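You operate a simulated robot arm through the tools that you are given. There is no shell and no other tool. Be economical: measure what you need, move in short steps, check, and stop when the job is done.

Carry out the task below with a simulated two-armed robot. There is one attempt and no reset: what you move stays moved.

JOB
Put the 10 mm nut from the white bench in the white tray at the far end and the 22 mm nut on top of the brown low carton. Take the wheel chock from the white bench and put it on the shelf under the grey bench. Take the red actuator on the white bench and put it away on the shelf under the drawer. Open the drawer of the steel cabinet, take the grey token that says "hold" from the slatted deck of the drip rack and leave it in the inside of the steel cabinet's drawer and shut the drawer again. Take the pink foam block from the cream table and leave it in the low shelf of the steel cabinet. Put the teal corner cap from the cream table in the inside of the green box. Fetch the brass elbow with the largest size on its label from the top of the white stand and set it on top of the blue block there. Put the small coil on the top of the lift table away on the top of the steel cabinet. Take the small carton on the top of the lift table and put it away on the top of the tool chest. Do these in any order. Set down upright: wheel chock, foam block, corner cap, brass elbow, small coil.

Only the result counts: the job must be done as asked and must still hold three seconds after the hand-in. Knocking over, shifting, dropping, spilling or breaking anything else fails it. Lids that push on must go on centred and level and be pressed home; caps that screw on are set level and turned clockwise until they are tight.

ROBOT AND FRAMES
Two 7-joint arms with two-finger grippers on one trunk, on a base that drives. Base frame: it is fixed to the floor where the robot stands at the start and does not move with it; the origin is under the middle of the robot, x ahead of it, y to its left, z up. Readings come in mm, rad, newtons and seconds.
The left shoulder is at the start at [99, 216, 1091], the right one opposite. With the tool pointing down near the work surface each hand reaches from about 100 to 760 mm from the robot's upright axis, wherever it stands, measured 20 degrees to its own side. Places, roughly: blue block [-6000, -2000, 750]; brass elbow [-5750, -2250, 750]; drawer of the steel cabinet [-7600, -300, 700]; foam block [-7500, -3250, 750]; grey token [-7500, -1750, 750]; inside of the green box [-7600, -2800, 800]; inside of the steel cabinet's drawer [-7600, -300, 600]; low carton (20x16x9 cm) [700, -400, 800]; low shelf of the steel cabinet [-7600, -300, 100]; nut [750, 0, 750]; red actuator [500, -750, 750]; shelf under the drawer [-7700, 500, 300]; shelf under the grey bench [1100, -1600, 300]; small carton (6x10x5 cm) [-5900, -1200, 500]; small coil [-5750, -1500, 500]; top of the steel cabinet (19x42 cm) [-7620, -260, 800]; top of the tool chest [-7800, 7100, 900]; wheel chock (12x8x9 cm) [600, 0, 800]; white tray at the far end (83x16 cm) [-780, -240, 500]. Payload 3.18 kg a hand.
The tool frame of a hand sits at the grasp point between the pads (the TCP): z along the fingers, y along the line on which they close. The tips reach 30 mm beyond it. Largest opening 144 mm; the body of the gripper starts 103 mm behind the TCP.
Orientation is told as [roll, pitch, yaw] about the base's x, y, z axes, in that order, counted from this pose: with the fingers straight down and closing along the base's y, the tool's x points along the base's -x, its y along +y and its z along -z.

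CONTROLS
- The arms move only by the tool play_rows. It takes "left_plan", "right_plan" or both (then of equal length, played together; a hand with none holds still); each is text: rows parted by semicolons, each of 7 numbers parted by spaces: the shift along the base's x, y, z in mm, then the turn, a rotation vector about the base's x, y, z in rad, then the opening, from 0 (shut) to 1 (fully open). In form: x y z wx wy wz fingers; .... A call has 1 to 20 rows; each row shifts and turns the commanded pose from where the row before left it. Rows are played at 5 a second. More than 50 mm and 0.15 rad between two rows, or a gripper value outside its range, and nothing of the call is played. A pose out of reach is approached as far as the arm can. The call stops where the force on the tool passes 40 N (or 10 N more than at its start, if that is more) or the arm is blocked; 0.2 s more then pass. The fingers move at their own pace and stop on an object; they squeeze with about 35 N. The grip force told is the motor's: it shows also when the fingers shut on nothing. Time passes only in rows, and 0.2 s behind the last, so rows that do not move let the fingers close. The reply holds the time, the measured pose of the TCP, the force on the tool along the base axes, the opening and the grip force, in the units named above and with some noise, with the torque about the TCP (base axes, N m) and any sound that the robot's microphone picked up.
- Cameras (640 x 400 px; columns grow to the right, rows downward): "scene" is now at [163.1, 40.3, 1238.9]; the picture's right is [0.68, -0.73, 0.00], its down [-0.66, -0.62, -0.42] and it looks along [0.31, 0.29, -0.91] (base axes); focal length 214 px, centre (320, 200). "left" rides on the left gripper at [76, -16, -143] in its tool frame; the picture's right is [0.21, 0.98, 0.00], its down [-0.84, 0.18, -0.51] and it looks along [-0.50, 0.11, 0.86] (tool axes); focal length 218 px, centre (320, 200). "right" rides on the right gripper at [77, 16, -143] in its tool frame; the picture's right is [-0.21, 0.98, 0.00], its down [-0.84, -0.18, -0.51] and it looks along [-0.50, -0.11, 0.86] (tool axes); focal length 218 px, centre (320, 200). There is no depth. A picture from a camera that has moved, and an enlarged one, comes with that camera's place and axes in the base frame and with its lens.
- get_image(camera): a new picture of that camera. No time passes.
- slide_trunk(by): slides the trunk up (or, below 0, down) by that many mm; the arms and the scene camera ride with it, the base frame stays. It gives what a move gives, with no picture.
- base_move(legs): drives the robot by 1 to 6 legs, each [ahead, left, turn to the left] in mm, mm and rad, along the robot's own axes; the way and the turn of a leg run together, so that a leg with both is an arc; at most 1500 mm and 3.142 rad a leg. The arms and the cameras ride along, it lands a little off, and it stops where it bumps. It gives what a move gives.
- head_to(pan, tilt): turns the head with the scene camera to pan (to the left, within 1.396 rad either way) and tilt (down, from -0.506 to 1.204), counted from straight ahead of the robot. It gives what a move gives.
- zoom(camera, box): a new picture of the part [left, top, right, bottom] of that camera's present view, enlarged. No time passes.
- finish_job(): hands the job in; it is judged then, once.

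Work in short steps. Places have to be worked out from the pictures, the camera data and where the tool is seen: move nearer, look again, correct. Check each grasp and each placing, and mend what went wrong. You have 546 turns and 346 pictures in all, those below and enlarged ones among them. Open the grippers and draw the arms clear of the work before you hand the job in, unless the task says otherwise; then end with one line.

The tools are called after "Request:" as name(argument=value, ...) on one line, values as JSON. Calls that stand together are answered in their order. play_rows: Moves the arms, as the interface text tells. Its arguments: {"type":"object","properties":{"left_plan":{"type":"string"},"right_plan":{"type":"string"}},"required":[]} The other tools are called the same way: slide_trunk (by) slides the trunk up or down; base_move (legs) drives the base; head_to (pan, tilt) turns the head that bears the scene camera; get_image (camera) takes a picture; zoom (camera, box) takes an enlarged picture of a part of a camera's view; finish_job () hands the job in.

At the start:

```text
clock: 0.0
left_ee_pos: [489.1, 80.5, 1038.6]
left_ee_rot: [0.0, 0.001, 0.001]
left_contact_force: [-0.7, -0.2, 0.0]
left_ft_torque: [0.0, -0.02, 0.0]
left_grip_width: 143.9
left_gripper_force: 0.1
right_ee_pos: [340.6, -242.6, 1068.6]
right_ee_rot: [0.001, 0.0, 0.0]
right_contact_force: [-0.3, 1.0, 0.2]
right_ft_torque: [0.0, 0.02, 0.05]
right_grip_width: 144.0
right_gripper_force: 0.0
trunk travel left (down, up): [-175.0, 194.0]
robot x, y, heading: [1.0, 0.1, -0.006]
head pan, tilt: [0.754, 1.138]
```

scene: 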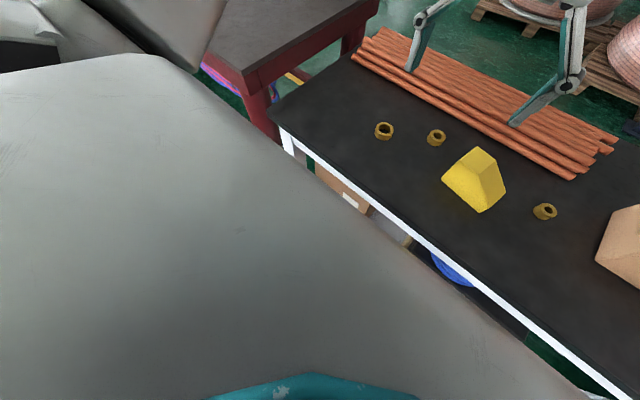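
right: 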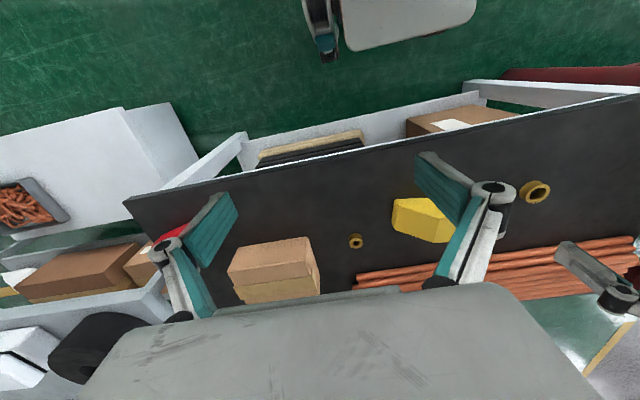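
left: 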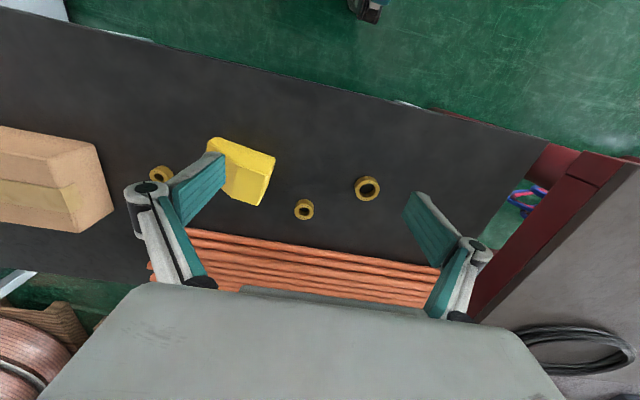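

I begin with a look at the white bench from the head camera, straight ahead and to the right.

Request:
head_to(pan=-0.3, tilt=0.8)

Request:
get_image(camera="scene")

```text
clock: 1.3
left_ee_pos: [488.4, 78.8, 1038.7]
left_ee_rot: [-0.002, 0.001, 0.001]
left_contact_force: [0.4, -0.5, -0.6]
left_ft_torque: [0.0, 0.0, 0.0]
left_grip_width: 144.1
left_gripper_force: 0.2
right_ee_pos: [340.3, -243.9, 1068.0]
right_ee_rot: [0.001, 0.002, 0.0]
right_contact_force: [-0.2, -0.7, 0.8]
right_ft_torque: [-0.02, -0.02, 0.02]
right_grip_width: 144.0
right_gripper_force: 0.0
trunk travel left (down, up): [-175.0, 194.0]
robot x, y, heading: [1.1, 0.5, 0.003]
head pan, tilt: [-0.3, 0.799]
```

```text
342 pictures are left
camera scene: at [196.0, -24.9, 1263.0], right [-0.29, -0.96, 0.0], down [-0.69, 0.21, -0.7], along [0.67, -0.21, -0.72], focal length 214 px, centre (320, 200)
```

scene: 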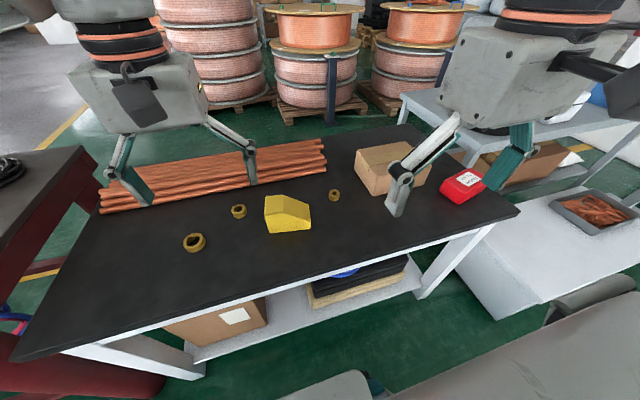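

Request:
zoom(camera="scene", box=[170, 170, 360, 290])

Request:
head_to(pan=-1.2, tilt=0.5)

Request:
get_image(camera="scene")

```text
3.33 times, centred on (265, 230) of scene
camera zoom: at [196.0, -24.9, 1263.0], right [-0.29, -0.96, 0.0], down [-0.69, 0.21, -0.7], along [0.67, -0.21, -0.72], focal length 715 px, centre (503, 100)
```

zoom: 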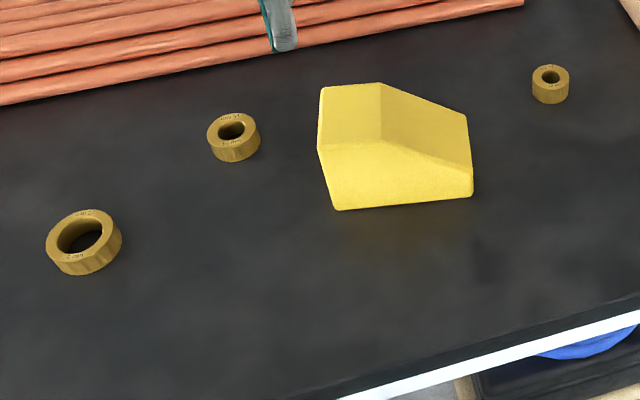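

```text
clock: 2.5
left_ee_pos: [489.2, 80.1, 1038.0]
left_ee_rot: [-0.002, 0.0, 0.001]
left_contact_force: [0.0, -0.5, -0.3]
left_ft_torque: [0.01, -0.01, 0.05]
left_grip_width: 144.1
left_gripper_force: 0.1
right_ee_pos: [339.5, -244.3, 1068.5]
right_ee_rot: [0.0, 0.003, 0.0]
right_contact_force: [1.0, 0.2, -1.1]
right_ft_torque: [0.0, 0.03, 0.01]
right_grip_width: 144.0
right_gripper_force: 0.0
trunk travel left (down, up): [-175.0, 194.0]
robot x, y, heading: [3.5, 0.3, 0.0]
head pan, tilt: [-1.201, 0.499]
```

```text
340 pictures are left
camera scene: at [151.9, -85.9, 1288.9], right [-0.93, -0.36, 0.0], down [-0.17, 0.45, -0.88], along [0.32, -0.82, -0.48], focal length 214 px, centre (320, 200)
```

scene: 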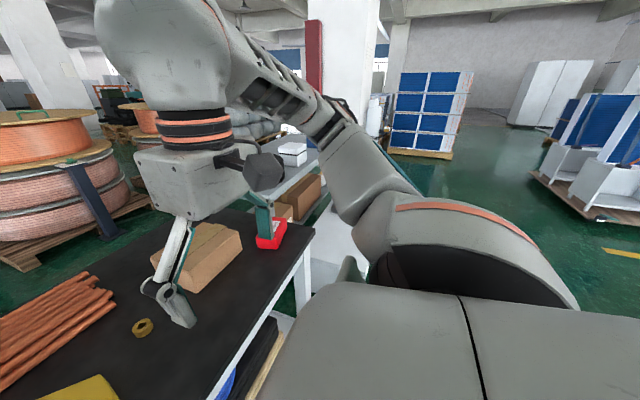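

Request:
play_rows(left_plan="20 22 -25 0 0 0 1;20 22 -25 0 0 0 1;20 22 -25 0 0 0 1;20 22 -25 0 0 0 1;0 20 -25 0 0 0 1;0 17 -20 0 0 0 1;0 0 0 0 0 0 1", right_plan="40 4 -25 0 0 0 0.5;40 4 -25 0 0 0 0.5;40 4 -25 0 0 0 0.5;40 4 -25 0 0 0 0.5;40 4 -20 0 0 0 0.5;40 4 -10 0 0 0 0.5;20 0 0 0 0 0 0.5")

Request:
get_image(camera="left")

Request:
get_image(camera="right")

```text
clock: 4.1
left_ee_pos: [567.6, 205.2, 897.0]
left_ee_rot: [-0.001, 0.002, 0.003]
left_contact_force: [0.3, -0.9, -0.7]
left_ft_torque: [0.03, -0.02, -0.01]
left_grip_width: 143.9
left_gripper_force: 0.1
right_ee_pos: [599.5, -216.8, 939.7]
right_ee_rot: [0.0, 0.0, 0.0]
right_contact_force: [-0.5, 0.8, -0.4]
right_ft_torque: [0.03, -0.02, -0.02]
right_grip_width: 71.9
right_gripper_force: 0.1
trunk travel left (down, up): [-175.0, 194.0]
robot x, y, heading: [-0.4, -2.9, 0.002]
head pan, tilt: [-1.201, 0.499]
```

```text
339 pictures are left
camera left: at [490.3, 190.1, 1039.0], right [-0.21, 0.98, 0.0], down [0.84, 0.18, 0.51], along [0.5, 0.11, -0.86], focal length 218 px, centre (320, 200)
```

left: 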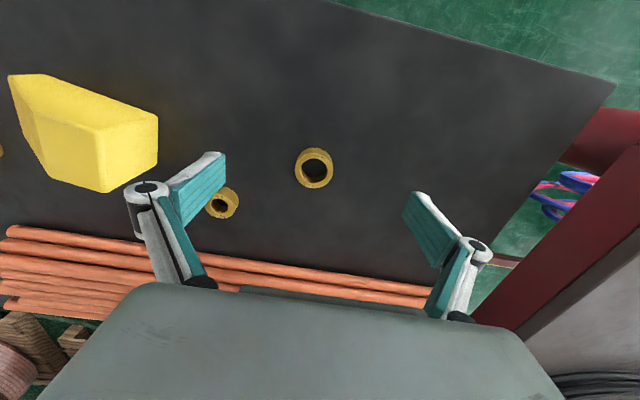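

```text
338 pictures are left
camera right: at [521.6, -201.3, 1081.5], right [0.21, 0.98, 0.0], down [0.84, -0.18, 0.51], along [0.5, -0.11, -0.86], focal length 218 px, centre (320, 200)
```

right: 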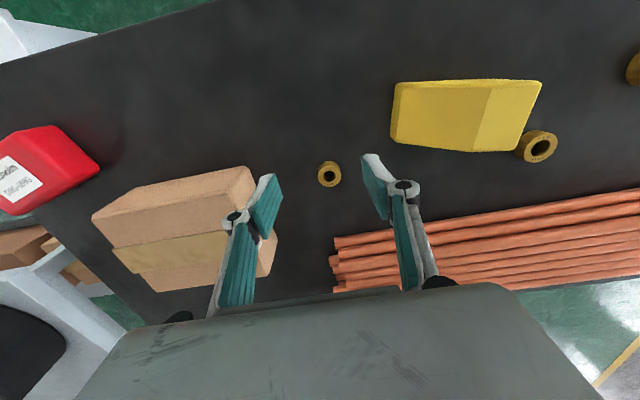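

Request:
zoom(camera="left", box=[274, 138, 354, 198])

Request:
zoom(camera="right", box=[290, 145, 370, 195])

```text
6.67 times, centred on (314, 168) of left
camera zoom: at [490.3, 190.1, 1039.0], right [-0.21, 0.98, 0.0], down [0.84, 0.18, 0.51], along [0.5, 0.11, -0.86], focal length 1455 px, centre (360, 413)
```

zoom: 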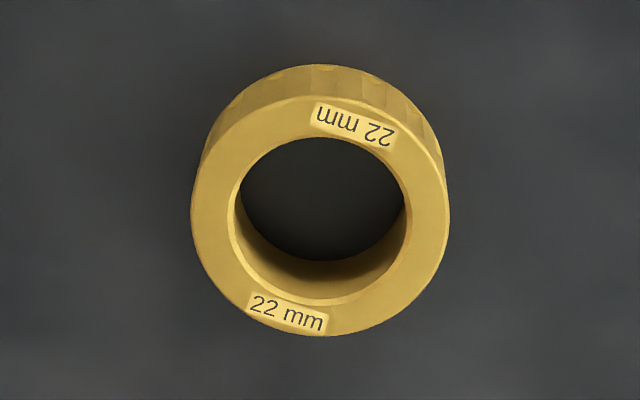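

```text
8.00 times, centred on (330, 170) of right
camera zoom: at [521.6, -201.3, 1081.5], right [0.21, 0.98, 0.0], down [0.84, -0.18, 0.51], along [0.5, -0.11, -0.86], focal length 1746 px, centre (240, 440)
```

zoom: 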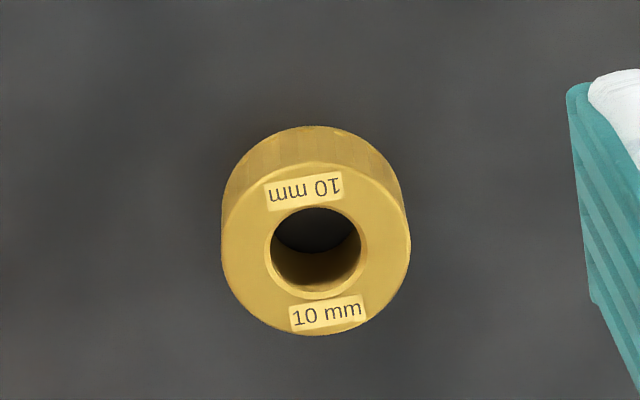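

Request:
play_rows(left_plan="36 2 0 0 0 0 0.65;0 0 0 0 0 0 0.65;0 0 -38 0 0 0 0.65;0 0 -38 0 0 0 0.65;0 0 -20 0 0 0 0.65;0 0 -17 0 0 0 0.65;0 0 0 0 0 0 0.65;0 0 0 0 0 0 0;0 0 0 0 0 0 0;0 0 0 0 0 0 0", right_plan="31 0 0 0 0 0 0.5;30.5 0 0 0 0 0 0.5;0 0 -45 0 0 0 0.5;0 0 -45 0 0 0 0.5;0 0 -35 0 0 0 0.5;0 0 -31 0 0 0 0.5;0 0 0 0 0 0 0.5;0 0 0 0 0 0 0;0 0 0 0 0 0 0;0 0 0 0 0 0 0")

Request:
get_image(camera="left")

Request:
get_image(camera="right")

```text
clock: 6.1
left_ee_pos: [606.3, 206.6, 790.5]
left_ee_rot: [-0.004, -0.011, 0.006]
left_contact_force: [-5.5, 4.5, 22.9]
left_ft_torque: [0.8, 0.4, 0.19]
left_grip_width: 49.2
left_gripper_force: 34.8
right_ee_pos: [662.1, -216.8, 790.6]
right_ee_rot: [0.003, -0.007, -0.001]
right_contact_force: [-1.5, -1.9, 17.3]
right_ft_torque: [-0.1, 0.16, -0.06]
right_grip_width: 35.0
right_gripper_force: 35.1
trunk travel left (down, up): [-175.0, 194.0]
robot x, y, heading: [-0.0, -0.1, -0.002]
head pan, tilt: [-1.201, 0.499]
stopped in row 10 (left hand): the force on the tool passed its limit at 42 N (the readings are from after the stop); the commanded pose is now the measured one
```

```text
335 pictures are left
camera left: at [527.5, 191.6, 931.1], right [-0.22, 0.98, -0.01], down [0.84, 0.19, 0.52], along [0.51, 0.11, -0.86], focal length 218 px, centre (320, 200)
```

left: 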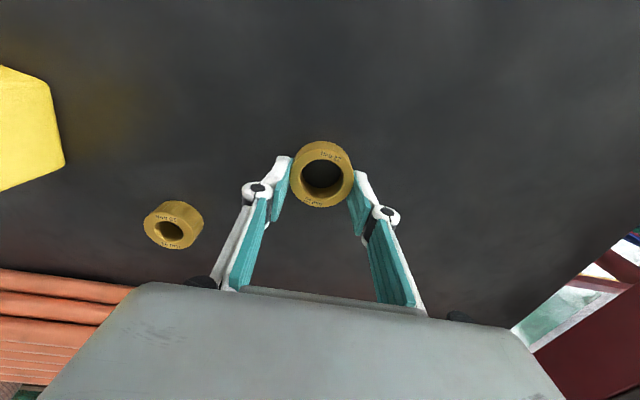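

```text
334 pictures are left
camera right: at [581.9, -200.3, 931.0], right [0.21, 0.98, 0.0], down [0.84, -0.18, 0.51], along [0.5, -0.1, -0.86], focal length 218 px, centre (320, 200)
```

right: 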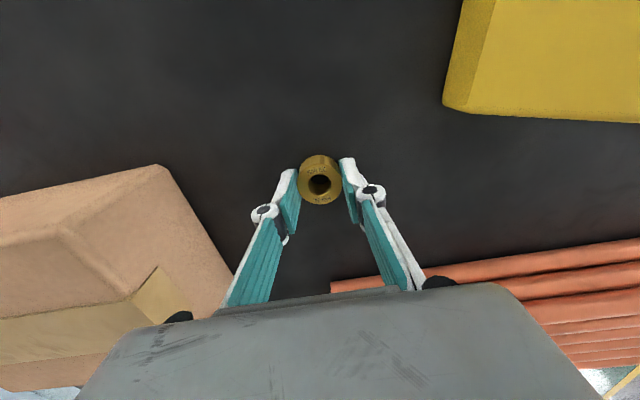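

Both nuts are gripped (49 and 35 mm); the bench lies at about z 760. I lift both.

Request:
play_rows(left_plan="0 0 20 0 0 0 0;0 0 40 0 0 0 0;-10 0 45 0 0 0 0;-10 0 45 0 0 0 0;0 0 0 0 0 0 0", right_plan="0 0 20 0 0 0 0;0 0 40 0 0 0 0;-30 0 45 0 0 0 0;-40 0 45 0 0 0 0;-40 0 20 0 0 0 0")

Request:
head_to(pan=-0.6, tilt=0.8)

Request:
get_image(camera="scene")

```text
refused: row 3 steps farther than a row can; nothing moved
```

```text
clock: 7.1
left_ee_pos: [606.7, 206.7, 789.7]
left_ee_rot: [-0.005, -0.015, 0.005]
left_contact_force: [-4.9, 4.7, 37.5]
left_ft_torque: [0.86, 0.53, 0.21]
left_grip_width: 49.3
left_gripper_force: 34.8
right_ee_pos: [660.6, -215.7, 789.2]
right_ee_rot: [0.001, -0.011, 0.001]
right_contact_force: [8.2, 1.5, 23.1]
right_ft_torque: [-0.01, 0.04, 0.04]
right_grip_width: 35.0
right_gripper_force: 35.3
trunk travel left (down, up): [-175.0, 194.0]
robot x, y, heading: [0.7, -3.5, -0.003]
head pan, tilt: [-0.6, 0.799]
```

```text
333 pictures are left
camera scene: at [180.9, -46.5, 1264.3], right [-0.56, -0.83, 0.0], down [-0.59, 0.4, -0.7], along [0.58, -0.39, -0.71], focal length 214 px, centre (320, 200)
```

scene: 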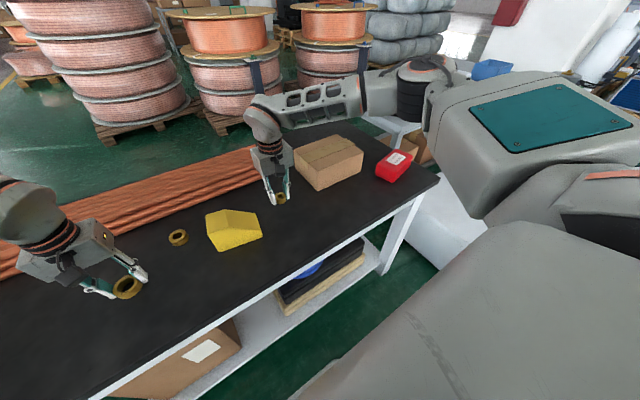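

Row too long; I lift again with shorter rows.

Request:
play_rows(left_plan="0 0 20 0 0 0 0;0 0 40 0 0 0 0;-10 0 40 0 0 0 0;-10 0 40 0 0 0 0;0 0 20 0 0 0 0", right_plan="0 0 20 0 0 0 0;0 0 40 0 0 0 0;-20 0 40 0 0 0 0;-30 0 35 0 0 0 0;-40 0 20 0 0 0 0")

Request:
base_move(legs=[[0, -450, 0]])

Request:
get_image(camera="left")

Request:
get_image(camera="right")

```text
clock: 8.3
left_ee_pos: [586.6, 209.8, 945.1]
left_ee_rot: [-0.003, -0.005, 0.004]
left_contact_force: [-0.2, -0.3, -2.0]
left_ft_torque: [0.02, -0.03, 0.02]
left_grip_width: 49.0
left_gripper_force: 35.4
right_ee_pos: [573.1, -214.8, 939.3]
right_ee_rot: [-0.001, -0.003, 0.001]
right_contact_force: [-1.2, -0.1, -0.4]
right_ft_torque: [0.01, -0.02, -0.02]
right_grip_width: 35.2
right_gripper_force: 35.0
trunk travel left (down, up): [-175.0, 194.0]
robot x, y, heading: [3.6, 1.3, 0.002]
head pan, tilt: [-0.6, 0.799]
```

```text
clock: 12.7
left_ee_pos: [588.9, -234.2, 945.3]
left_ee_rot: [-0.005, -0.006, 0.003]
left_contact_force: [-0.7, 0.3, -0.9]
left_ft_torque: [0.03, 0.01, 0.02]
left_grip_width: 49.5
left_gripper_force: 34.0
right_ee_pos: [573.9, -659.5, 938.5]
right_ee_rot: [-0.001, -0.002, -0.001]
right_contact_force: [0.0, -1.1, -1.5]
right_ft_torque: [-0.01, 0.0, 0.0]
right_grip_width: 35.3
right_gripper_force: 34.6
trunk travel left (down, up): [-175.0, 194.0]
robot x, y, heading: [1.2, -442.2, -0.006]
head pan, tilt: [-0.6, 0.799]
```

```text
332 pictures are left
camera left: at [511.0, -249.0, 1087.0], right [-0.21, 0.98, 0.0], down [0.84, 0.18, 0.51], along [0.5, 0.1, -0.86], focal length 218 px, centre (320, 200)
```

left: 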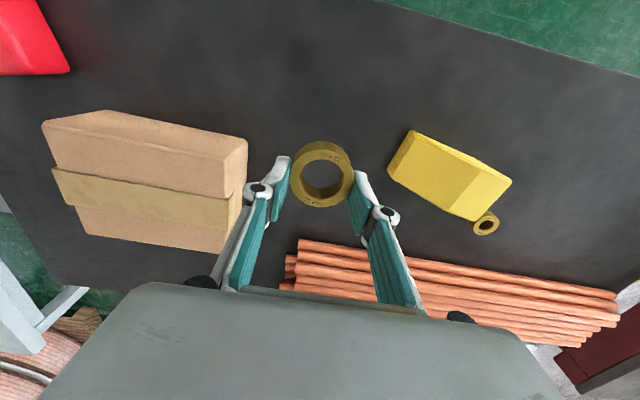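

```text
331 pictures are left
camera right: at [495.0, -643.2, 1079.8], right [0.21, 0.98, 0.0], down [0.84, -0.18, 0.51], along [0.5, -0.11, -0.86], focal length 218 px, centre (320, 200)
```

right: 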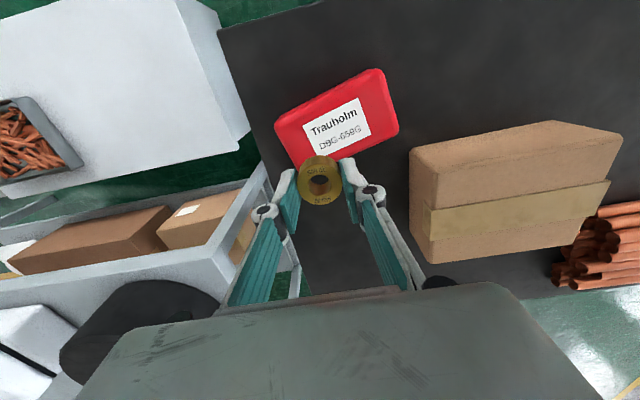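

The carton top spans about x 620–775, y −530…−328 at z 850. I carry the 22 mm nut over its middle and lower it.

Request:
play_rows(left_plan="20 -38 0 0 0 0 0;20 -38 0 0 0 0 0;20 -38 0 0 0 0 0;20 -38 0 0 0 0 0;20 -38 0 0 0 0 0;0 0 0 0 0 0 0;0 0 -30 0 0 0 0;0 0 -15 0 0 0 0;0 0 -8 0 0 0 0;0 0 -5 0 0 0 0;0 0 -5 0 0 0 0")

Request:
get_image(camera="left")

```text
clock: 15.1
left_ee_pos: [689.2, -425.0, 883.1]
left_ee_rot: [-0.004, -0.005, 0.003]
left_contact_force: [-0.1, 0.8, -1.8]
left_ft_torque: [0.02, -0.02, -0.04]
left_grip_width: 49.2
left_gripper_force: 35.6
right_ee_pos: [573.4, -659.7, 937.1]
right_ee_rot: [0.0, -0.001, 0.001]
right_contact_force: [-1.1, 0.2, -2.5]
right_ft_torque: [0.0, -0.03, -0.01]
right_grip_width: 35.2
right_gripper_force: 34.7
trunk travel left (down, up): [-175.0, 194.0]
robot x, y, heading: [-2.5, -443.5, -0.006]
head pan, tilt: [-0.6, 0.799]
```

```text
330 pictures are left
camera left: at [611.6, -439.3, 1023.8], right [-0.21, 0.98, 0.0], down [0.84, 0.18, 0.51], along [0.5, 0.1, -0.86], focal length 218 px, centre (320, 200)
```

left: 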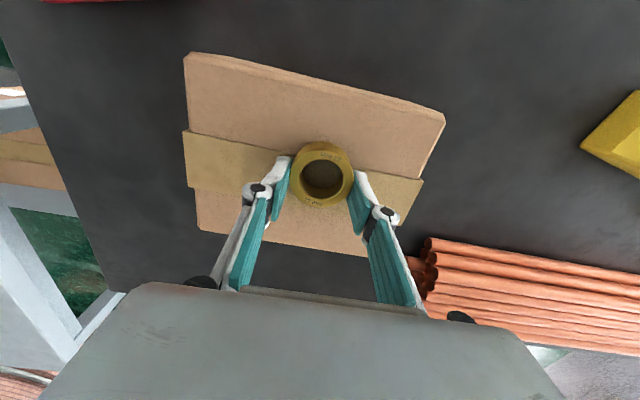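

Nicely centred; I keep lowering in small steps until contact, then look at the force.

Request:
play_rows(left_plan="0 0 -3 0 0 0 0;0 0 -3 0 0 0 0;0 0 -3 0 0 0 0")

```text
clock: 15.9
left_ee_pos: [688.6, -423.5, 878.8]
left_ee_rot: [-0.007, -0.014, 0.002]
left_contact_force: [2.2, -0.8, 26.4]
left_ft_torque: [0.61, 0.28, -0.13]
left_grip_width: 49.4
left_gripper_force: 35.0
right_ee_pos: [571.4, -659.2, 941.4]
right_ee_rot: [0.0, -0.006, -0.001]
right_contact_force: [0.6, 0.2, -1.6]
right_ft_torque: [-0.01, 0.01, 0.05]
right_grip_width: 35.1
right_gripper_force: 34.5
trunk travel left (down, up): [-175.0, 194.0]
robot x, y, heading: [-2.5, -445.1, 0.004]
head pan, tilt: [-0.6, 0.799]
```

Request:
play_rows(left_plan="0 0 1 0 0 0 0.7;0 0 0 0 0 0 0.7;0 0 0 0 0 0 0.7;0 0 30 0 0 0 0.7;0 0 45 0 0 0 0.7;0 0 45 0 0 0 1")

Request:
base_move(legs=[[0, 300, 0]])

Request:
get_image(camera="left")

Request:
get_image(camera="right")

```text
clock: 17.3
left_ee_pos: [686.4, -425.3, 993.5]
left_ee_rot: [-0.005, -0.006, 0.001]
left_contact_force: [0.2, -0.5, -0.1]
left_ft_torque: [0.0, -0.03, 0.02]
left_grip_width: 143.9
left_gripper_force: 0.1
right_ee_pos: [572.2, -658.3, 939.6]
right_ee_rot: [0.0, -0.003, -0.001]
right_contact_force: [-0.9, -0.6, -1.1]
right_ft_torque: [-0.01, 0.05, 0.03]
right_grip_width: 35.4
right_gripper_force: 35.3
trunk travel left (down, up): [-175.0, 194.0]
robot x, y, heading: [-1.8, -443.2, 0.001]
head pan, tilt: [-0.6, 0.799]
```

```text
clock: 20.5
left_ee_pos: [686.3, -117.4, 992.6]
left_ee_rot: [-0.003, -0.005, 0.018]
left_contact_force: [0.3, 0.0, -0.1]
left_ft_torque: [-0.01, -0.03, 0.01]
left_grip_width: 144.1
left_gripper_force: 0.1
right_ee_pos: [573.3, -353.4, 937.9]
right_ee_rot: [0.0, -0.001, 0.01]
right_contact_force: [-1.5, -0.1, -0.8]
right_ft_torque: [0.0, 0.02, -0.01]
right_grip_width: 35.1
right_gripper_force: 34.9
trunk travel left (down, up): [-175.0, 194.0]
robot x, y, heading: [-3.0, -146.0, 0.014]
head pan, tilt: [-0.6, 0.799]
```

```text
329 pictures are left
camera left: at [607.9, -133.1, 1134.6], right [-0.23, 0.97, 0.0], down [0.84, 0.2, 0.51], along [0.5, 0.11, -0.86], focal length 218 px, centre (320, 200)
```

left: 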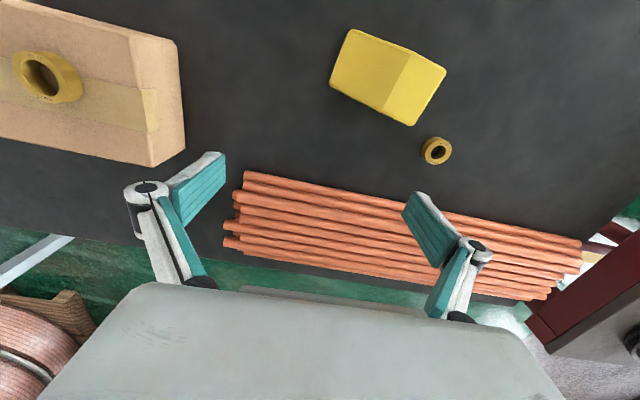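

```text
328 pictures are left
camera right: at [495.8, -338.0, 1079.9], right [0.2, 0.98, 0.0], down [0.84, -0.17, 0.51], along [0.5, -0.1, -0.86], focal length 218 px, centre (320, 200)
```

right: 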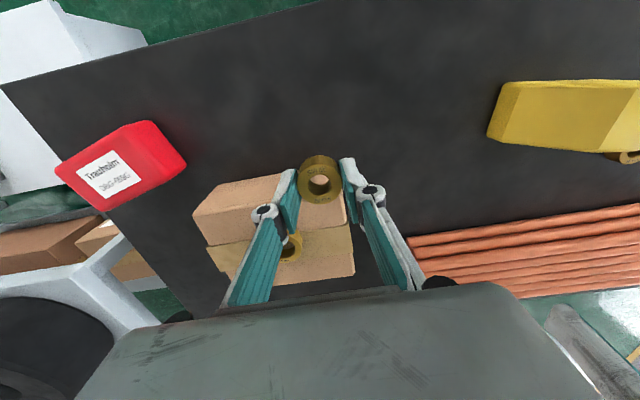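

Request:
head_to(pan=-0.75, tilt=0.35)

Request:
get_image(camera="scene")

```text
clock: 21.4
left_ee_pos: [685.7, -117.5, 993.3]
left_ee_rot: [-0.004, -0.006, 0.018]
left_contact_force: [-0.1, -0.5, 0.7]
left_ft_torque: [0.0, 0.03, -0.02]
left_grip_width: 144.2
left_gripper_force: 0.1
right_ee_pos: [574.8, -352.9, 938.4]
right_ee_rot: [0.002, -0.001, 0.016]
right_contact_force: [0.7, -0.1, -1.4]
right_ft_torque: [0.02, -0.02, 0.02]
right_grip_width: 35.2
right_gripper_force: 35.4
trunk travel left (down, up): [-175.0, 194.0]
robot x, y, heading: [-1.9, -146.0, 0.01]
head pan, tilt: [-0.75, 0.351]
```

```text
327 pictures are left
camera scene: at [186.2, -207.5, 1302.6], right [-0.67, -0.74, 0.0], down [-0.26, 0.23, -0.94], along [0.69, -0.63, -0.34], focal length 214 px, centre (320, 200)
```

scene: 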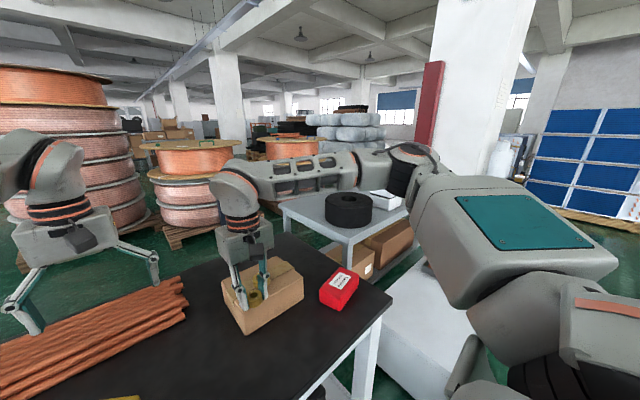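

Request:
play_rows(left_plan="-45 0 15 0 0 0 1;-45 0 10 0 0 0 1;-45 0 10 0 0 0 1;-45 0 0 0 0 0 1;-45 0 0 0 0 0 1", right_plan="-40 0 25 0 0 0 0;-40 0 25 0 0 0 0;-40 0 10 0 0 0 0;-40 0 0 0 0 0 0;-30 0 0 0 0 0 0")

Request:
head_to(pan=1.39, tilt=0.5)

Request:
get_image(camera="scene")

Request:
head_to(pan=-1.39, tilt=0.5)

Request:
get_image(camera="scene")

```text
clock: 22.6
left_ee_pos: [458.9, -115.9, 1026.1]
left_ee_rot: [-0.003, -0.006, 0.018]
left_contact_force: [-0.5, -0.3, 0.6]
left_ft_torque: [-0.01, -0.05, -0.02]
left_grip_width: 143.6
left_gripper_force: 0.1
right_ee_pos: [380.8, -352.7, 995.2]
right_ee_rot: [0.0, -0.002, 0.013]
right_contact_force: [-0.1, 0.8, -0.8]
right_ft_torque: [0.04, -0.03, -0.02]
right_grip_width: 35.2
right_gripper_force: 35.1
trunk travel left (down, up): [-175.0, 194.0]
robot x, y, heading: [0.2, -146.7, 0.012]
head pan, tilt: [-0.75, 0.351]
```

```text
clock: 24.7
left_ee_pos: [460.3, -116.3, 1025.8]
left_ee_rot: [-0.003, -0.005, 0.016]
left_contact_force: [1.1, 0.3, -0.1]
left_ft_torque: [0.01, -0.04, 0.0]
left_grip_width: 144.2
left_gripper_force: 0.1
right_ee_pos: [381.6, -352.8, 995.0]
right_ee_rot: [-0.001, -0.002, 0.011]
right_contact_force: [0.1, 0.8, -0.3]
right_ft_torque: [0.01, 0.05, -0.02]
right_grip_width: 35.2
right_gripper_force: 34.4
trunk travel left (down, up): [-175.0, 194.0]
robot x, y, heading: [-0.3, -145.3, 0.011]
head pan, tilt: [1.389, 0.499]
```

```text
326 pictures are left
camera scene: at [132.5, -55.2, 1289.0], right [0.99, -0.17, 0.0], down [-0.08, -0.47, -0.88], along [0.15, 0.87, -0.48], focal length 214 px, centre (320, 200)
```

scene: 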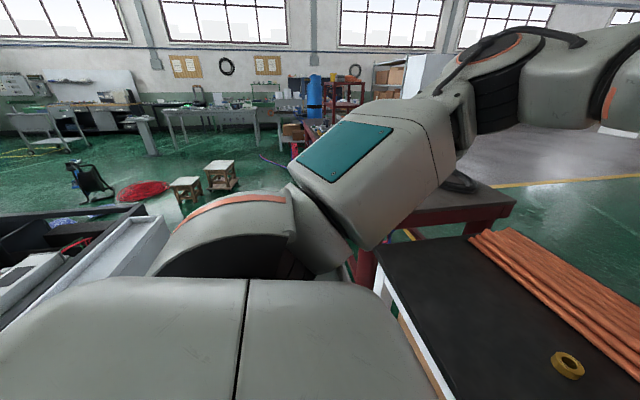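

```text
clock: 27.1
left_ee_pos: [460.0, -115.9, 1023.7]
left_ee_rot: [-0.003, -0.004, 0.016]
left_contact_force: [-0.1, 0.1, -0.8]
left_ft_torque: [0.03, -0.03, 0.01]
left_grip_width: 143.8
left_gripper_force: 0.0
right_ee_pos: [381.9, -352.5, 995.2]
right_ee_rot: [0.001, -0.001, 0.015]
right_contact_force: [-0.9, -0.6, -1.7]
right_ft_torque: [0.02, -0.02, 0.02]
right_grip_width: 35.1
right_gripper_force: 35.1
trunk travel left (down, up): [-175.0, 194.0]
robot x, y, heading: [2.8, -144.6, 0.011]
head pan, tilt: [-1.389, 0.499]
```

```text
325 pictures are left
camera scene: at [134.8, -234.2, 1289.0], right [-0.98, -0.19, 0.0], down [-0.09, 0.47, -0.88], along [0.17, -0.86, -0.48], focal length 214 px, centre (320, 200)
```

scene: 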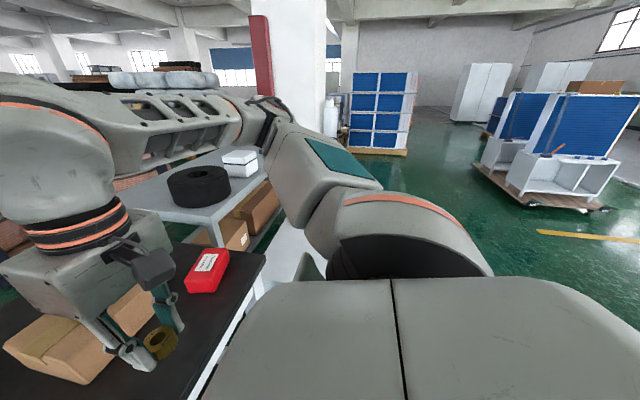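

Request:
base_move(legs=[[0, 0, 1.57], [0, 0, 1.57]])

Request:
head_to(pan=0, tilt=0.75)

Request:
get_image(camera="scene")

```text
clock: 35.2
left_ee_pos: [-462.8, -180.5, 1024.2]
left_ee_rot: [-0.003, -0.008, -3.11]
left_contact_force: [-0.4, -0.6, -0.6]
left_ft_torque: [0.03, -0.02, 0.02]
left_grip_width: 143.8
left_gripper_force: 0.1
right_ee_pos: [-388.8, 56.6, 994.2]
right_ee_rot: [0.0, -0.003, -3.115]
right_contact_force: [-0.5, 0.8, -1.9]
right_ft_torque: [-0.02, -0.01, -0.03]
right_grip_width: 35.3
right_gripper_force: 34.5
trunk travel left (down, up): [-175.0, 194.0]
robot x, y, heading: [-2.7, -144.7, -3.116]
head pan, tilt: [-1.389, 0.499]
```

```text
clock: 36.7
left_ee_pos: [-464.0, -182.8, 1025.6]
left_ee_rot: [-0.004, -0.008, -3.11]
left_contact_force: [0.4, 0.4, 0.5]
left_ft_torque: [0.0, -0.02, 0.06]
left_grip_width: 143.9
left_gripper_force: 0.1
right_ee_pos: [-389.0, 55.8, 994.7]
right_ee_rot: [-0.002, -0.003, -3.113]
right_contact_force: [-0.1, 0.5, -0.5]
right_ft_torque: [-0.02, -0.01, 0.03]
right_grip_width: 35.3
right_gripper_force: 35.2
trunk travel left (down, up): [-175.0, 194.0]
robot x, y, heading: [-3.7, -145.4, -3.117]
head pan, tilt: [0.0, 0.75]
```

```text
324 pictures are left
camera scene: at [-202.0, -151.9, 1267.0], right [-0.03, 1.0, 0.0], down [0.68, 0.02, -0.73], along [-0.73, -0.02, -0.68], focal length 214 px, centre (320, 200)
```

scene: 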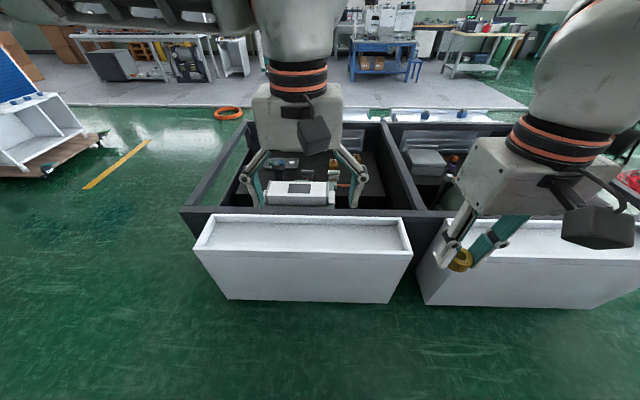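

The far-end white tray is the left trough, centred near (-800,-236). I drive nearer and lower the trunk.

Request:
base_move(legs=[[200, 200, 0]])

Request:
slide_trunk(by=-170)

Request:
get_image(camera="right")

```text
clock: 39.1
left_ee_pos: [-662.9, -383.6, 1025.4]
left_ee_rot: [-0.002, -0.005, -3.118]
left_contact_force: [-0.4, -0.2, 0.7]
left_ft_torque: [0.02, 0.01, 0.0]
left_grip_width: 144.0
left_gripper_force: 0.1
right_ee_pos: [-588.4, -146.9, 995.2]
right_ee_rot: [-0.001, -0.002, -3.121]
right_contact_force: [-0.6, 0.2, -1.3]
right_ft_torque: [-0.05, -0.02, 0.02]
right_grip_width: 35.3
right_gripper_force: 34.8
trunk travel left (down, up): [-175.0, 194.0]
robot x, y, heading: [-202.3, -353.0, -3.122]
head pan, tilt: [0.0, 0.75]
```

```text
clock: 41.0
left_ee_pos: [-665.5, -383.3, 853.7]
left_ee_rot: [-0.003, -0.001, -3.101]
left_contact_force: [0.6, -0.6, 0.2]
left_ft_torque: [0.02, 0.03, 0.01]
left_grip_width: 144.1
left_gripper_force: 0.1
right_ee_pos: [-594.9, -146.4, 768.3]
right_ee_rot: [0.001, 0.262, -3.119]
right_contact_force: [0.6, 0.4, -1.4]
right_ft_torque: [0.0, 0.03, 0.0]
right_grip_width: 35.2
right_gripper_force: 34.6
trunk travel left (down, up): [-5.0, 364.0]
robot x, y, heading: [-200.1, -353.0, -3.123]
head pan, tilt: [0.0, 0.75]
```

```text
323 pictures are left
camera right: at [-558.5, -162.4, 925.6], right [-0.18, -0.98, -0.05], down [-0.95, 0.16, 0.27], along [-0.26, 0.1, -0.96], focal length 218 px, centre (320, 200)
```

right: 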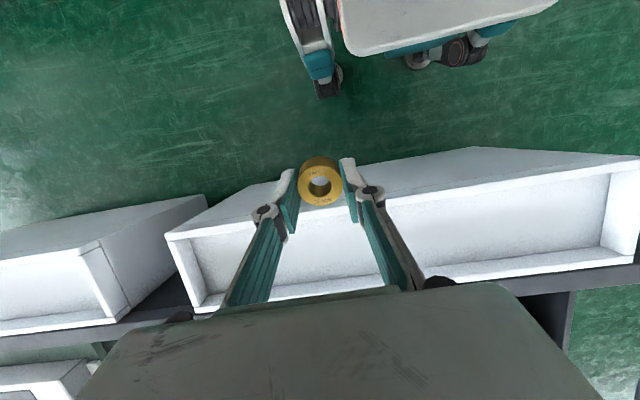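

Request:
play_rows(right_plan="-40 -12 0 0 0.1 0 0;-40 -12 0 0 0.1 0 0;-40 -12 0 0 0.062 0 0;-40 -12 0 0 0 0 0;-30 -6 -30 0 0 0 0;0 0 -40 0 0 0 0;0 0 -40 0 0 0 0;0 0 -40 0 0 0 0;0 0 0 0 0 0 0")

Request:
get_image(camera="right")

```text
clock: 43.0
left_ee_pos: [-666.1, -384.5, 854.3]
left_ee_rot: [-0.002, -0.002, -3.108]
left_contact_force: [-0.7, 1.1, 0.0]
left_ft_torque: [0.0, 0.03, 0.02]
left_grip_width: 144.0
left_gripper_force: 0.0
right_ee_pos: [-785.6, -200.4, 615.8]
right_ee_rot: [-0.004, 0.0, -3.121]
right_contact_force: [0.0, -0.3, -0.6]
right_ft_torque: [-0.02, -0.01, 0.01]
right_grip_width: 35.1
right_gripper_force: 34.8
trunk travel left (down, up): [-5.0, 364.0]
robot x, y, heading: [-197.7, -351.3, -3.121]
head pan, tilt: [0.0, 0.75]
```

```text
322 pictures are left
camera right: at [-710.7, -215.4, 757.7], right [-0.19, -0.98, 0.0], down [-0.85, 0.16, 0.51], along [-0.5, 0.1, -0.86], focal length 218 px, centre (320, 200)
```

right: 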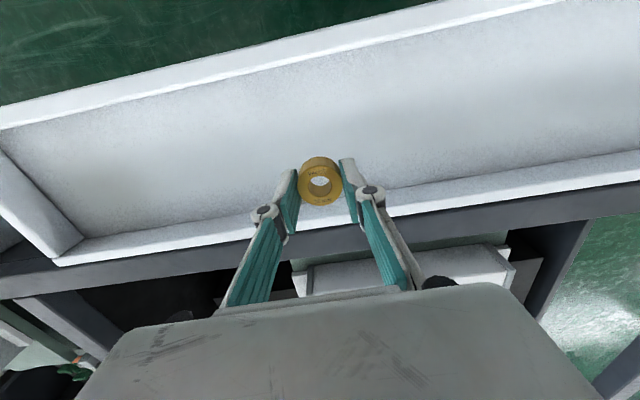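

Request:
play_rows(right_plan="0 0 -30 0 0 0 0;0 0 -20 0 0 0 0;0 0 -8 0 0 0 0;0 0 -8 0 0 0 0;0 0 -6 0 0 0 0;0 0 -6 0 0 0 0;0 0 -6 0 0 0 0;0 0 -6 0 0 0 0;0 0 -6 0 0 0 0;0 0 -6 0 0 0 0")

```text
clock: 45.3
left_ee_pos: [-663.9, -383.1, 852.8]
left_ee_rot: [0.003, -0.003, -3.108]
left_contact_force: [-0.6, -0.2, -0.5]
left_ft_torque: [-0.02, 0.01, 0.03]
left_grip_width: 143.9
left_gripper_force: 0.1
right_ee_pos: [-785.9, -202.1, 524.2]
right_ee_rot: [-0.002, -0.004, -3.123]
right_contact_force: [5.8, 4.5, 24.5]
right_ft_torque: [-0.02, -0.17, -0.05]
right_grip_width: 35.2
right_gripper_force: 34.8
trunk travel left (down, up): [-5.0, 364.0]
robot x, y, heading: [-200.7, -355.5, -3.125]
head pan, tilt: [0.0, 0.75]
stopped in row 10 (right hand): the force on the tool passed its limit at 42 N (the readings are from after the stop); the commanded pose is now the measured one
```

Floor contact at tip z≈494. I release and rise, then check.

Request:
play_rows(right_plan="0 0 1 0 0 0 0.45;0 0 0 0 0 0 0.45;0 0 0 0 0 0 0.45;0 0 40 0 0 0 0.45;0 0 45 0 0 0 0.45;0 0 45 0 0 0 0.45;0 0 45 0 0 0 0.45;40 0 20 0 0 0 0.45;40 0 20 0 0 0 0.45;40 0 20 0 0 0 1;40 0 20 0 0 0 1")

Request:
get_image(camera="right")

```text
clock: 47.8
left_ee_pos: [-666.2, -383.9, 850.6]
left_ee_rot: [0.004, 0.003, -3.106]
left_contact_force: [0.4, 0.3, 0.7]
left_ft_torque: [-0.02, -0.01, -0.04]
left_grip_width: 144.2
left_gripper_force: 0.1
right_ee_pos: [-631.1, -202.8, 778.8]
right_ee_rot: [0.007, -0.01, -3.134]
right_contact_force: [-1.4, -0.6, 3.2]
right_ft_torque: [0.01, -0.54, -0.05]
right_grip_width: 144.0
right_gripper_force: 0.0
trunk travel left (down, up): [-5.0, 364.0]
robot x, y, heading: [-198.8, -350.0, -3.117]
head pan, tilt: [0.0, 0.75]
stopped in row 11 (right hand): the force on the tool passed its limit at 70 N (the readings are from after the stop); the commanded pose is now the measured one
```

```text
321 pictures are left
camera right: at [-554.7, -216.8, 919.4], right [-0.2, -0.98, 0.01], down [-0.84, 0.18, 0.51], along [-0.51, 0.1, -0.86], focal length 218 px, centre (320, 200)
```

right: 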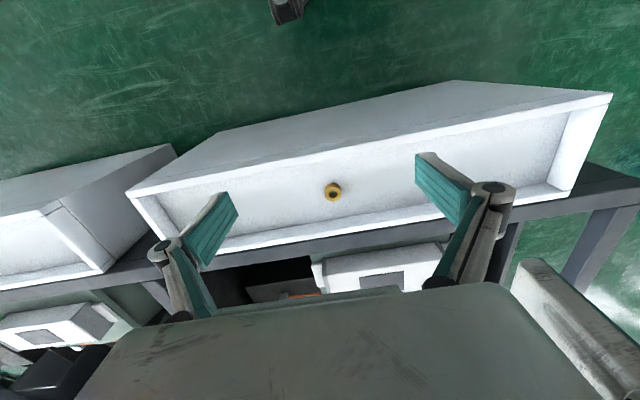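

Nut is in the tray. The stop was likely the arms crowding each other; I part them and raise the trunk, then head back to the bench.

Request:
play_rows(right_plan="0 30 0 0 0 0 1;0 30 0 0 0 0 1;0 30 0 0 0 0 1")

Request:
slide_trunk(by=170)

```text
clock: 48.6
left_ee_pos: [-665.9, -384.0, 852.8]
left_ee_rot: [0.0, 0.003, -3.105]
left_contact_force: [-0.1, 0.9, -0.5]
left_ft_torque: [-0.01, 0.04, -0.02]
left_grip_width: 144.2
left_gripper_force: 0.0
right_ee_pos: [-652.8, -121.7, 789.4]
right_ee_rot: [0.004, -0.008, -3.134]
right_contact_force: [-0.7, 0.8, 0.4]
right_ft_torque: [0.0, -0.02, 0.0]
right_grip_width: 143.8
right_gripper_force: 0.0
right hand out of reach, approached as far as the arm can: row 1, 2, 3
trunk travel left (down, up): [-5.0, 364.0]
robot x, y, heading: [-200.1, -350.9, -3.12]
head pan, tilt: [0.0, 0.75]
```

```text
clock: 50.5
left_ee_pos: [-666.5, -383.7, 1021.2]
left_ee_rot: [0.001, 0.003, -3.107]
left_contact_force: [0.2, 0.0, -0.3]
left_ft_torque: [0.0, -0.05, 0.01]
left_grip_width: 143.7
left_gripper_force: 0.0
right_ee_pos: [-650.4, -119.9, 957.2]
right_ee_rot: [0.007, -0.008, -3.135]
right_contact_force: [-0.2, 0.5, -0.1]
right_ft_torque: [0.0, -0.07, -0.01]
right_grip_width: 143.8
right_gripper_force: 0.0
trunk travel left (down, up): [-175.0, 194.0]
robot x, y, heading: [-200.7, -352.3, -3.12]
head pan, tilt: [0.0, 0.75]
```

Request:
base_move(legs=[[0, 0, 1.56], [0, 0, 1.56]])

Request:
head_to(pan=-0.75, tilt=0.3)

Request:
get_image(camera="scene")

```text
clock: 58.3
left_ee_pos: [264.0, -359.6, 1023.2]
left_ee_rot: [0.001, 0.0, -0.057]
left_contact_force: [0.6, 0.0, 0.1]
left_ft_torque: [0.02, -0.01, 0.02]
left_grip_width: 144.0
left_gripper_force: 0.0
right_ee_pos: [223.7, -622.3, 958.6]
right_ee_rot: [0.007, -0.01, -0.086]
right_contact_force: [-0.3, -0.2, -0.1]
right_ft_torque: [-0.03, 0.01, -0.01]
right_grip_width: 143.9
right_gripper_force: 0.1
trunk travel left (down, up): [-175.0, 194.0]
robot x, y, heading: [-201.3, -349.2, -0.068]
head pan, tilt: [0.0, 0.75]
```

```text
clock: 59.4
left_ee_pos: [264.4, -361.3, 1023.3]
left_ee_rot: [0.002, -0.001, -0.059]
left_contact_force: [-0.1, -0.3, -0.5]
left_ft_torque: [0.01, 0.01, 0.02]
left_grip_width: 143.9
left_gripper_force: 0.0
right_ee_pos: [224.4, -621.7, 960.1]
right_ee_rot: [0.009, -0.012, -0.085]
right_contact_force: [0.6, 0.5, -0.5]
right_ft_torque: [0.0, -0.03, 0.02]
right_grip_width: 144.0
right_gripper_force: 0.0
trunk travel left (down, up): [-175.0, 194.0]
robot x, y, heading: [-201.3, -350.0, -0.075]
head pan, tilt: [-0.75, 0.3]
```

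```text
320 pictures are left
camera scene: at [-19.5, -428.7, 1307.3], right [-0.73, -0.68, 0.0], down [-0.2, 0.22, -0.96], along [0.65, -0.7, -0.3], focal length 214 px, centre (320, 200)
```

scene: 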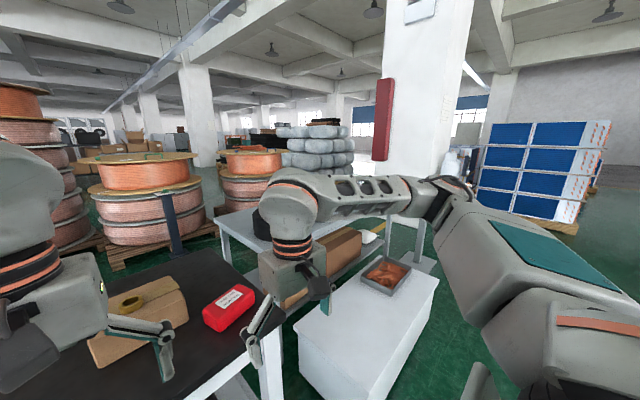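

Request:
base_move(legs=[[0, -1150, 0.07]])

Request:
head_to(pan=-0.1, tilt=0.4)

Request:
get_image(camera="scene")

```text
clock: 70.0
left_ee_pos: [229.2, -1498.7, 1023.8]
left_ee_rot: [0.001, 0.0, 0.029]
left_contact_force: [0.2, 0.8, -0.4]
left_ft_torque: [0.0, 0.02, 0.01]
left_grip_width: 144.0
left_gripper_force: 0.0
right_ee_pos: [213.0, -1763.6, 958.4]
right_ee_rot: [0.008, -0.012, 0.002]
right_contact_force: [0.0, 0.2, 0.1]
right_ft_torque: [-0.03, 0.0, 0.0]
right_grip_width: 144.1
right_gripper_force: 0.1
trunk travel left (down, up): [-175.0, 194.0]
robot x, y, heading: [-235.8, -1531.6, 0.015]
head pan, tilt: [-0.75, 0.3]
```

```text
clock: 71.1
left_ee_pos: [229.8, -1497.9, 1023.8]
left_ee_rot: [0.002, 0.003, 0.03]
left_contact_force: [0.9, 0.0, -0.1]
left_ft_torque: [0.0, 0.01, -0.02]
left_grip_width: 143.8
left_gripper_force: 0.0
right_ee_pos: [213.4, -1764.2, 958.8]
right_ee_rot: [0.008, -0.011, 0.002]
right_contact_force: [-0.2, -0.7, -0.3]
right_ft_torque: [0.0, -0.01, 0.01]
right_grip_width: 144.1
right_gripper_force: 0.1
trunk travel left (down, up): [-175.0, 194.0]
robot x, y, heading: [-235.9, -1529.1, 0.021]
head pan, tilt: [-0.099, 0.4]
```

```text
319 pictures are left
camera scene: at [-23.6, -1537.1, 1298.1], right [-0.08, -1.0, 0.0], down [-0.39, 0.03, -0.92], along [0.92, -0.08, -0.39], focal length 214 px, centre (320, 200)
```

scene: 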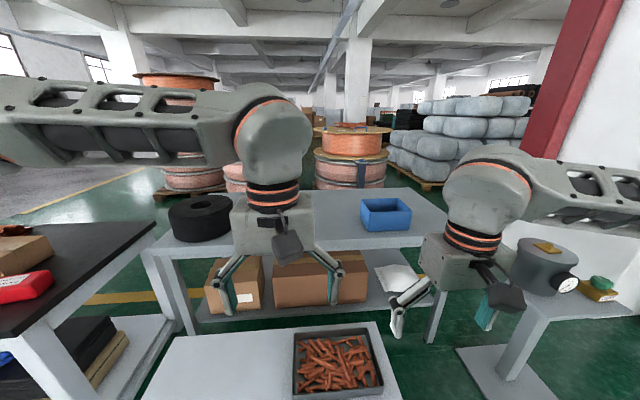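

Request:
base_move(legs=[[0, -550, 0]])

Request:
head_to(pan=0, tilt=0.65)

Request:
get_image(camera="scene")

```text
clock: 76.3
left_ee_pos: [237.9, -2037.5, 1022.7]
left_ee_rot: [0.003, 0.001, 0.03]
left_contact_force: [0.2, -1.3, -0.1]
left_ft_torque: [-0.01, -0.01, 0.02]
left_grip_width: 144.0
left_gripper_force: 0.1
right_ee_pos: [221.1, -2304.0, 958.4]
right_ee_rot: [0.007, -0.009, 0.003]
right_contact_force: [-0.1, -0.6, -0.1]
right_ft_torque: [0.0, -0.02, 0.02]
right_grip_width: 144.0
right_gripper_force: 0.0
trunk travel left (down, up): [-175.0, 194.0]
robot x, y, heading: [-228.1, -2071.5, 0.017]
head pan, tilt: [-0.099, 0.4]
```

```text
clock: 77.1
left_ee_pos: [238.0, -2038.5, 1021.4]
left_ee_rot: [0.001, 0.001, 0.031]
left_contact_force: [0.4, -0.5, -0.6]
left_ft_torque: [0.03, 0.0, -0.01]
left_grip_width: 144.1
left_gripper_force: 0.0
right_ee_pos: [223.0, -2303.1, 959.1]
right_ee_rot: [0.007, -0.011, 0.003]
right_contact_force: [-0.2, -0.3, 0.0]
right_ft_torque: [-0.01, -0.01, 0.02]
right_grip_width: 143.9
right_gripper_force: 0.0
trunk travel left (down, up): [-175.0, 194.0]
robot x, y, heading: [-229.3, -2069.1, 0.019]
head pan, tilt: [0.0, 0.649]
```

```text
318 pictures are left
camera scene: at [-20.3, -2067.9, 1275.7], right [0.02, -1.0, 0.0], down [-0.6, -0.01, -0.8], along [0.8, 0.01, -0.6], focal length 214 px, centre (320, 200)
```

scene: 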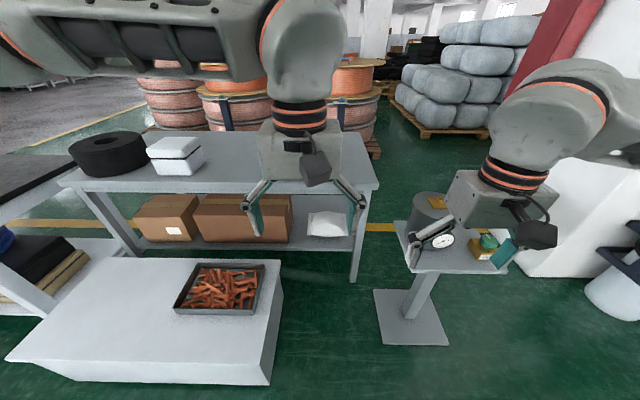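

Request:
zoom(camera="scene", box=[90, 160, 390, 290])

```text
2.13 times, centred on (240, 225) of scene
camera zoom: at [-20.3, -2067.9, 1275.7], right [0.02, -1.0, 0.0], down [-0.6, -0.01, -0.8], along [0.8, 0.01, -0.6], focal length 458 px, centre (491, 147)
```

zoom: 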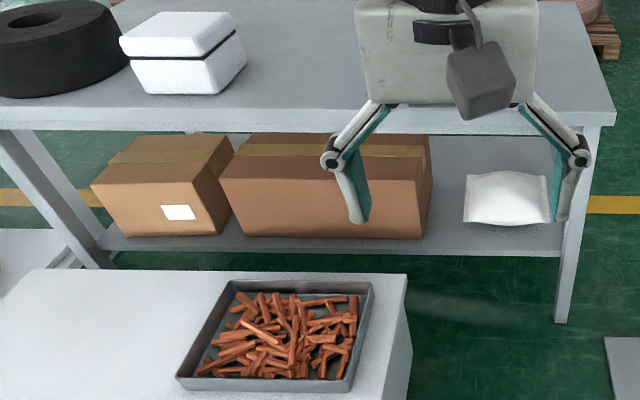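

The shelf has a free strip in front of the white bag (x≈800–905) near y −1960, reachable with a 45° tilted hand. I go back to the bench to take the chock (left) and the actuator (right).

Request:
base_move(legs=[[0, 1500, -0.01], [0, 220, -0.01], [200, 0, 0]])

Request:
head_to(pan=-0.1, tilt=0.8)

Request:
get_image(camera="scene")

```text
clock: 93.4
left_ee_pos: [390.5, -340.4, 1023.4]
left_ee_rot: [0.002, -0.001, 0.043]
left_contact_force: [0.4, 0.8, -1.5]
left_ft_torque: [-0.01, 0.0, -0.02]
left_grip_width: 144.0
left_gripper_force: 0.2
right_ee_pos: [377.4, -605.3, 959.1]
right_ee_rot: [0.008, -0.011, 0.014]
right_contact_force: [0.2, -0.2, 0.1]
right_ft_torque: [0.02, 0.04, 0.04]
right_grip_width: 144.0
right_gripper_force: 0.1
trunk travel left (down, up): [-175.0, 194.0]
robot x, y, heading: [-74.6, -374.0, 0.03]
head pan, tilt: [0.0, 0.649]
```

```text
clock: 94.1
left_ee_pos: [388.3, -341.4, 1023.3]
left_ee_rot: [0.001, -0.001, 0.042]
left_contact_force: [0.1, 0.5, -0.4]
left_ft_torque: [0.0, 0.02, 0.04]
left_grip_width: 144.2
left_gripper_force: 0.0
right_ee_pos: [377.2, -605.5, 959.3]
right_ee_rot: [0.008, -0.009, 0.014]
right_contact_force: [0.2, 0.3, 0.2]
right_ft_torque: [0.03, -0.01, 0.0]
right_grip_width: 144.3
right_gripper_force: 0.0
trunk travel left (down, up): [-175.0, 194.0]
robot x, y, heading: [-72.8, -376.0, 0.025]
head pan, tilt: [-0.099, 0.799]
```

```text
316 pictures are left
camera scene: at [124.7, -380.6, 1263.1], right [-0.07, -1.0, 0.0], down [-0.71, 0.05, -0.7], along [0.7, -0.05, -0.72], focal length 214 px, centre (320, 200)
```

scene: 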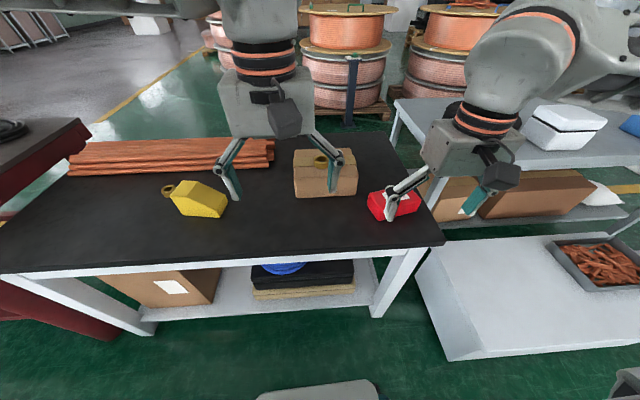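

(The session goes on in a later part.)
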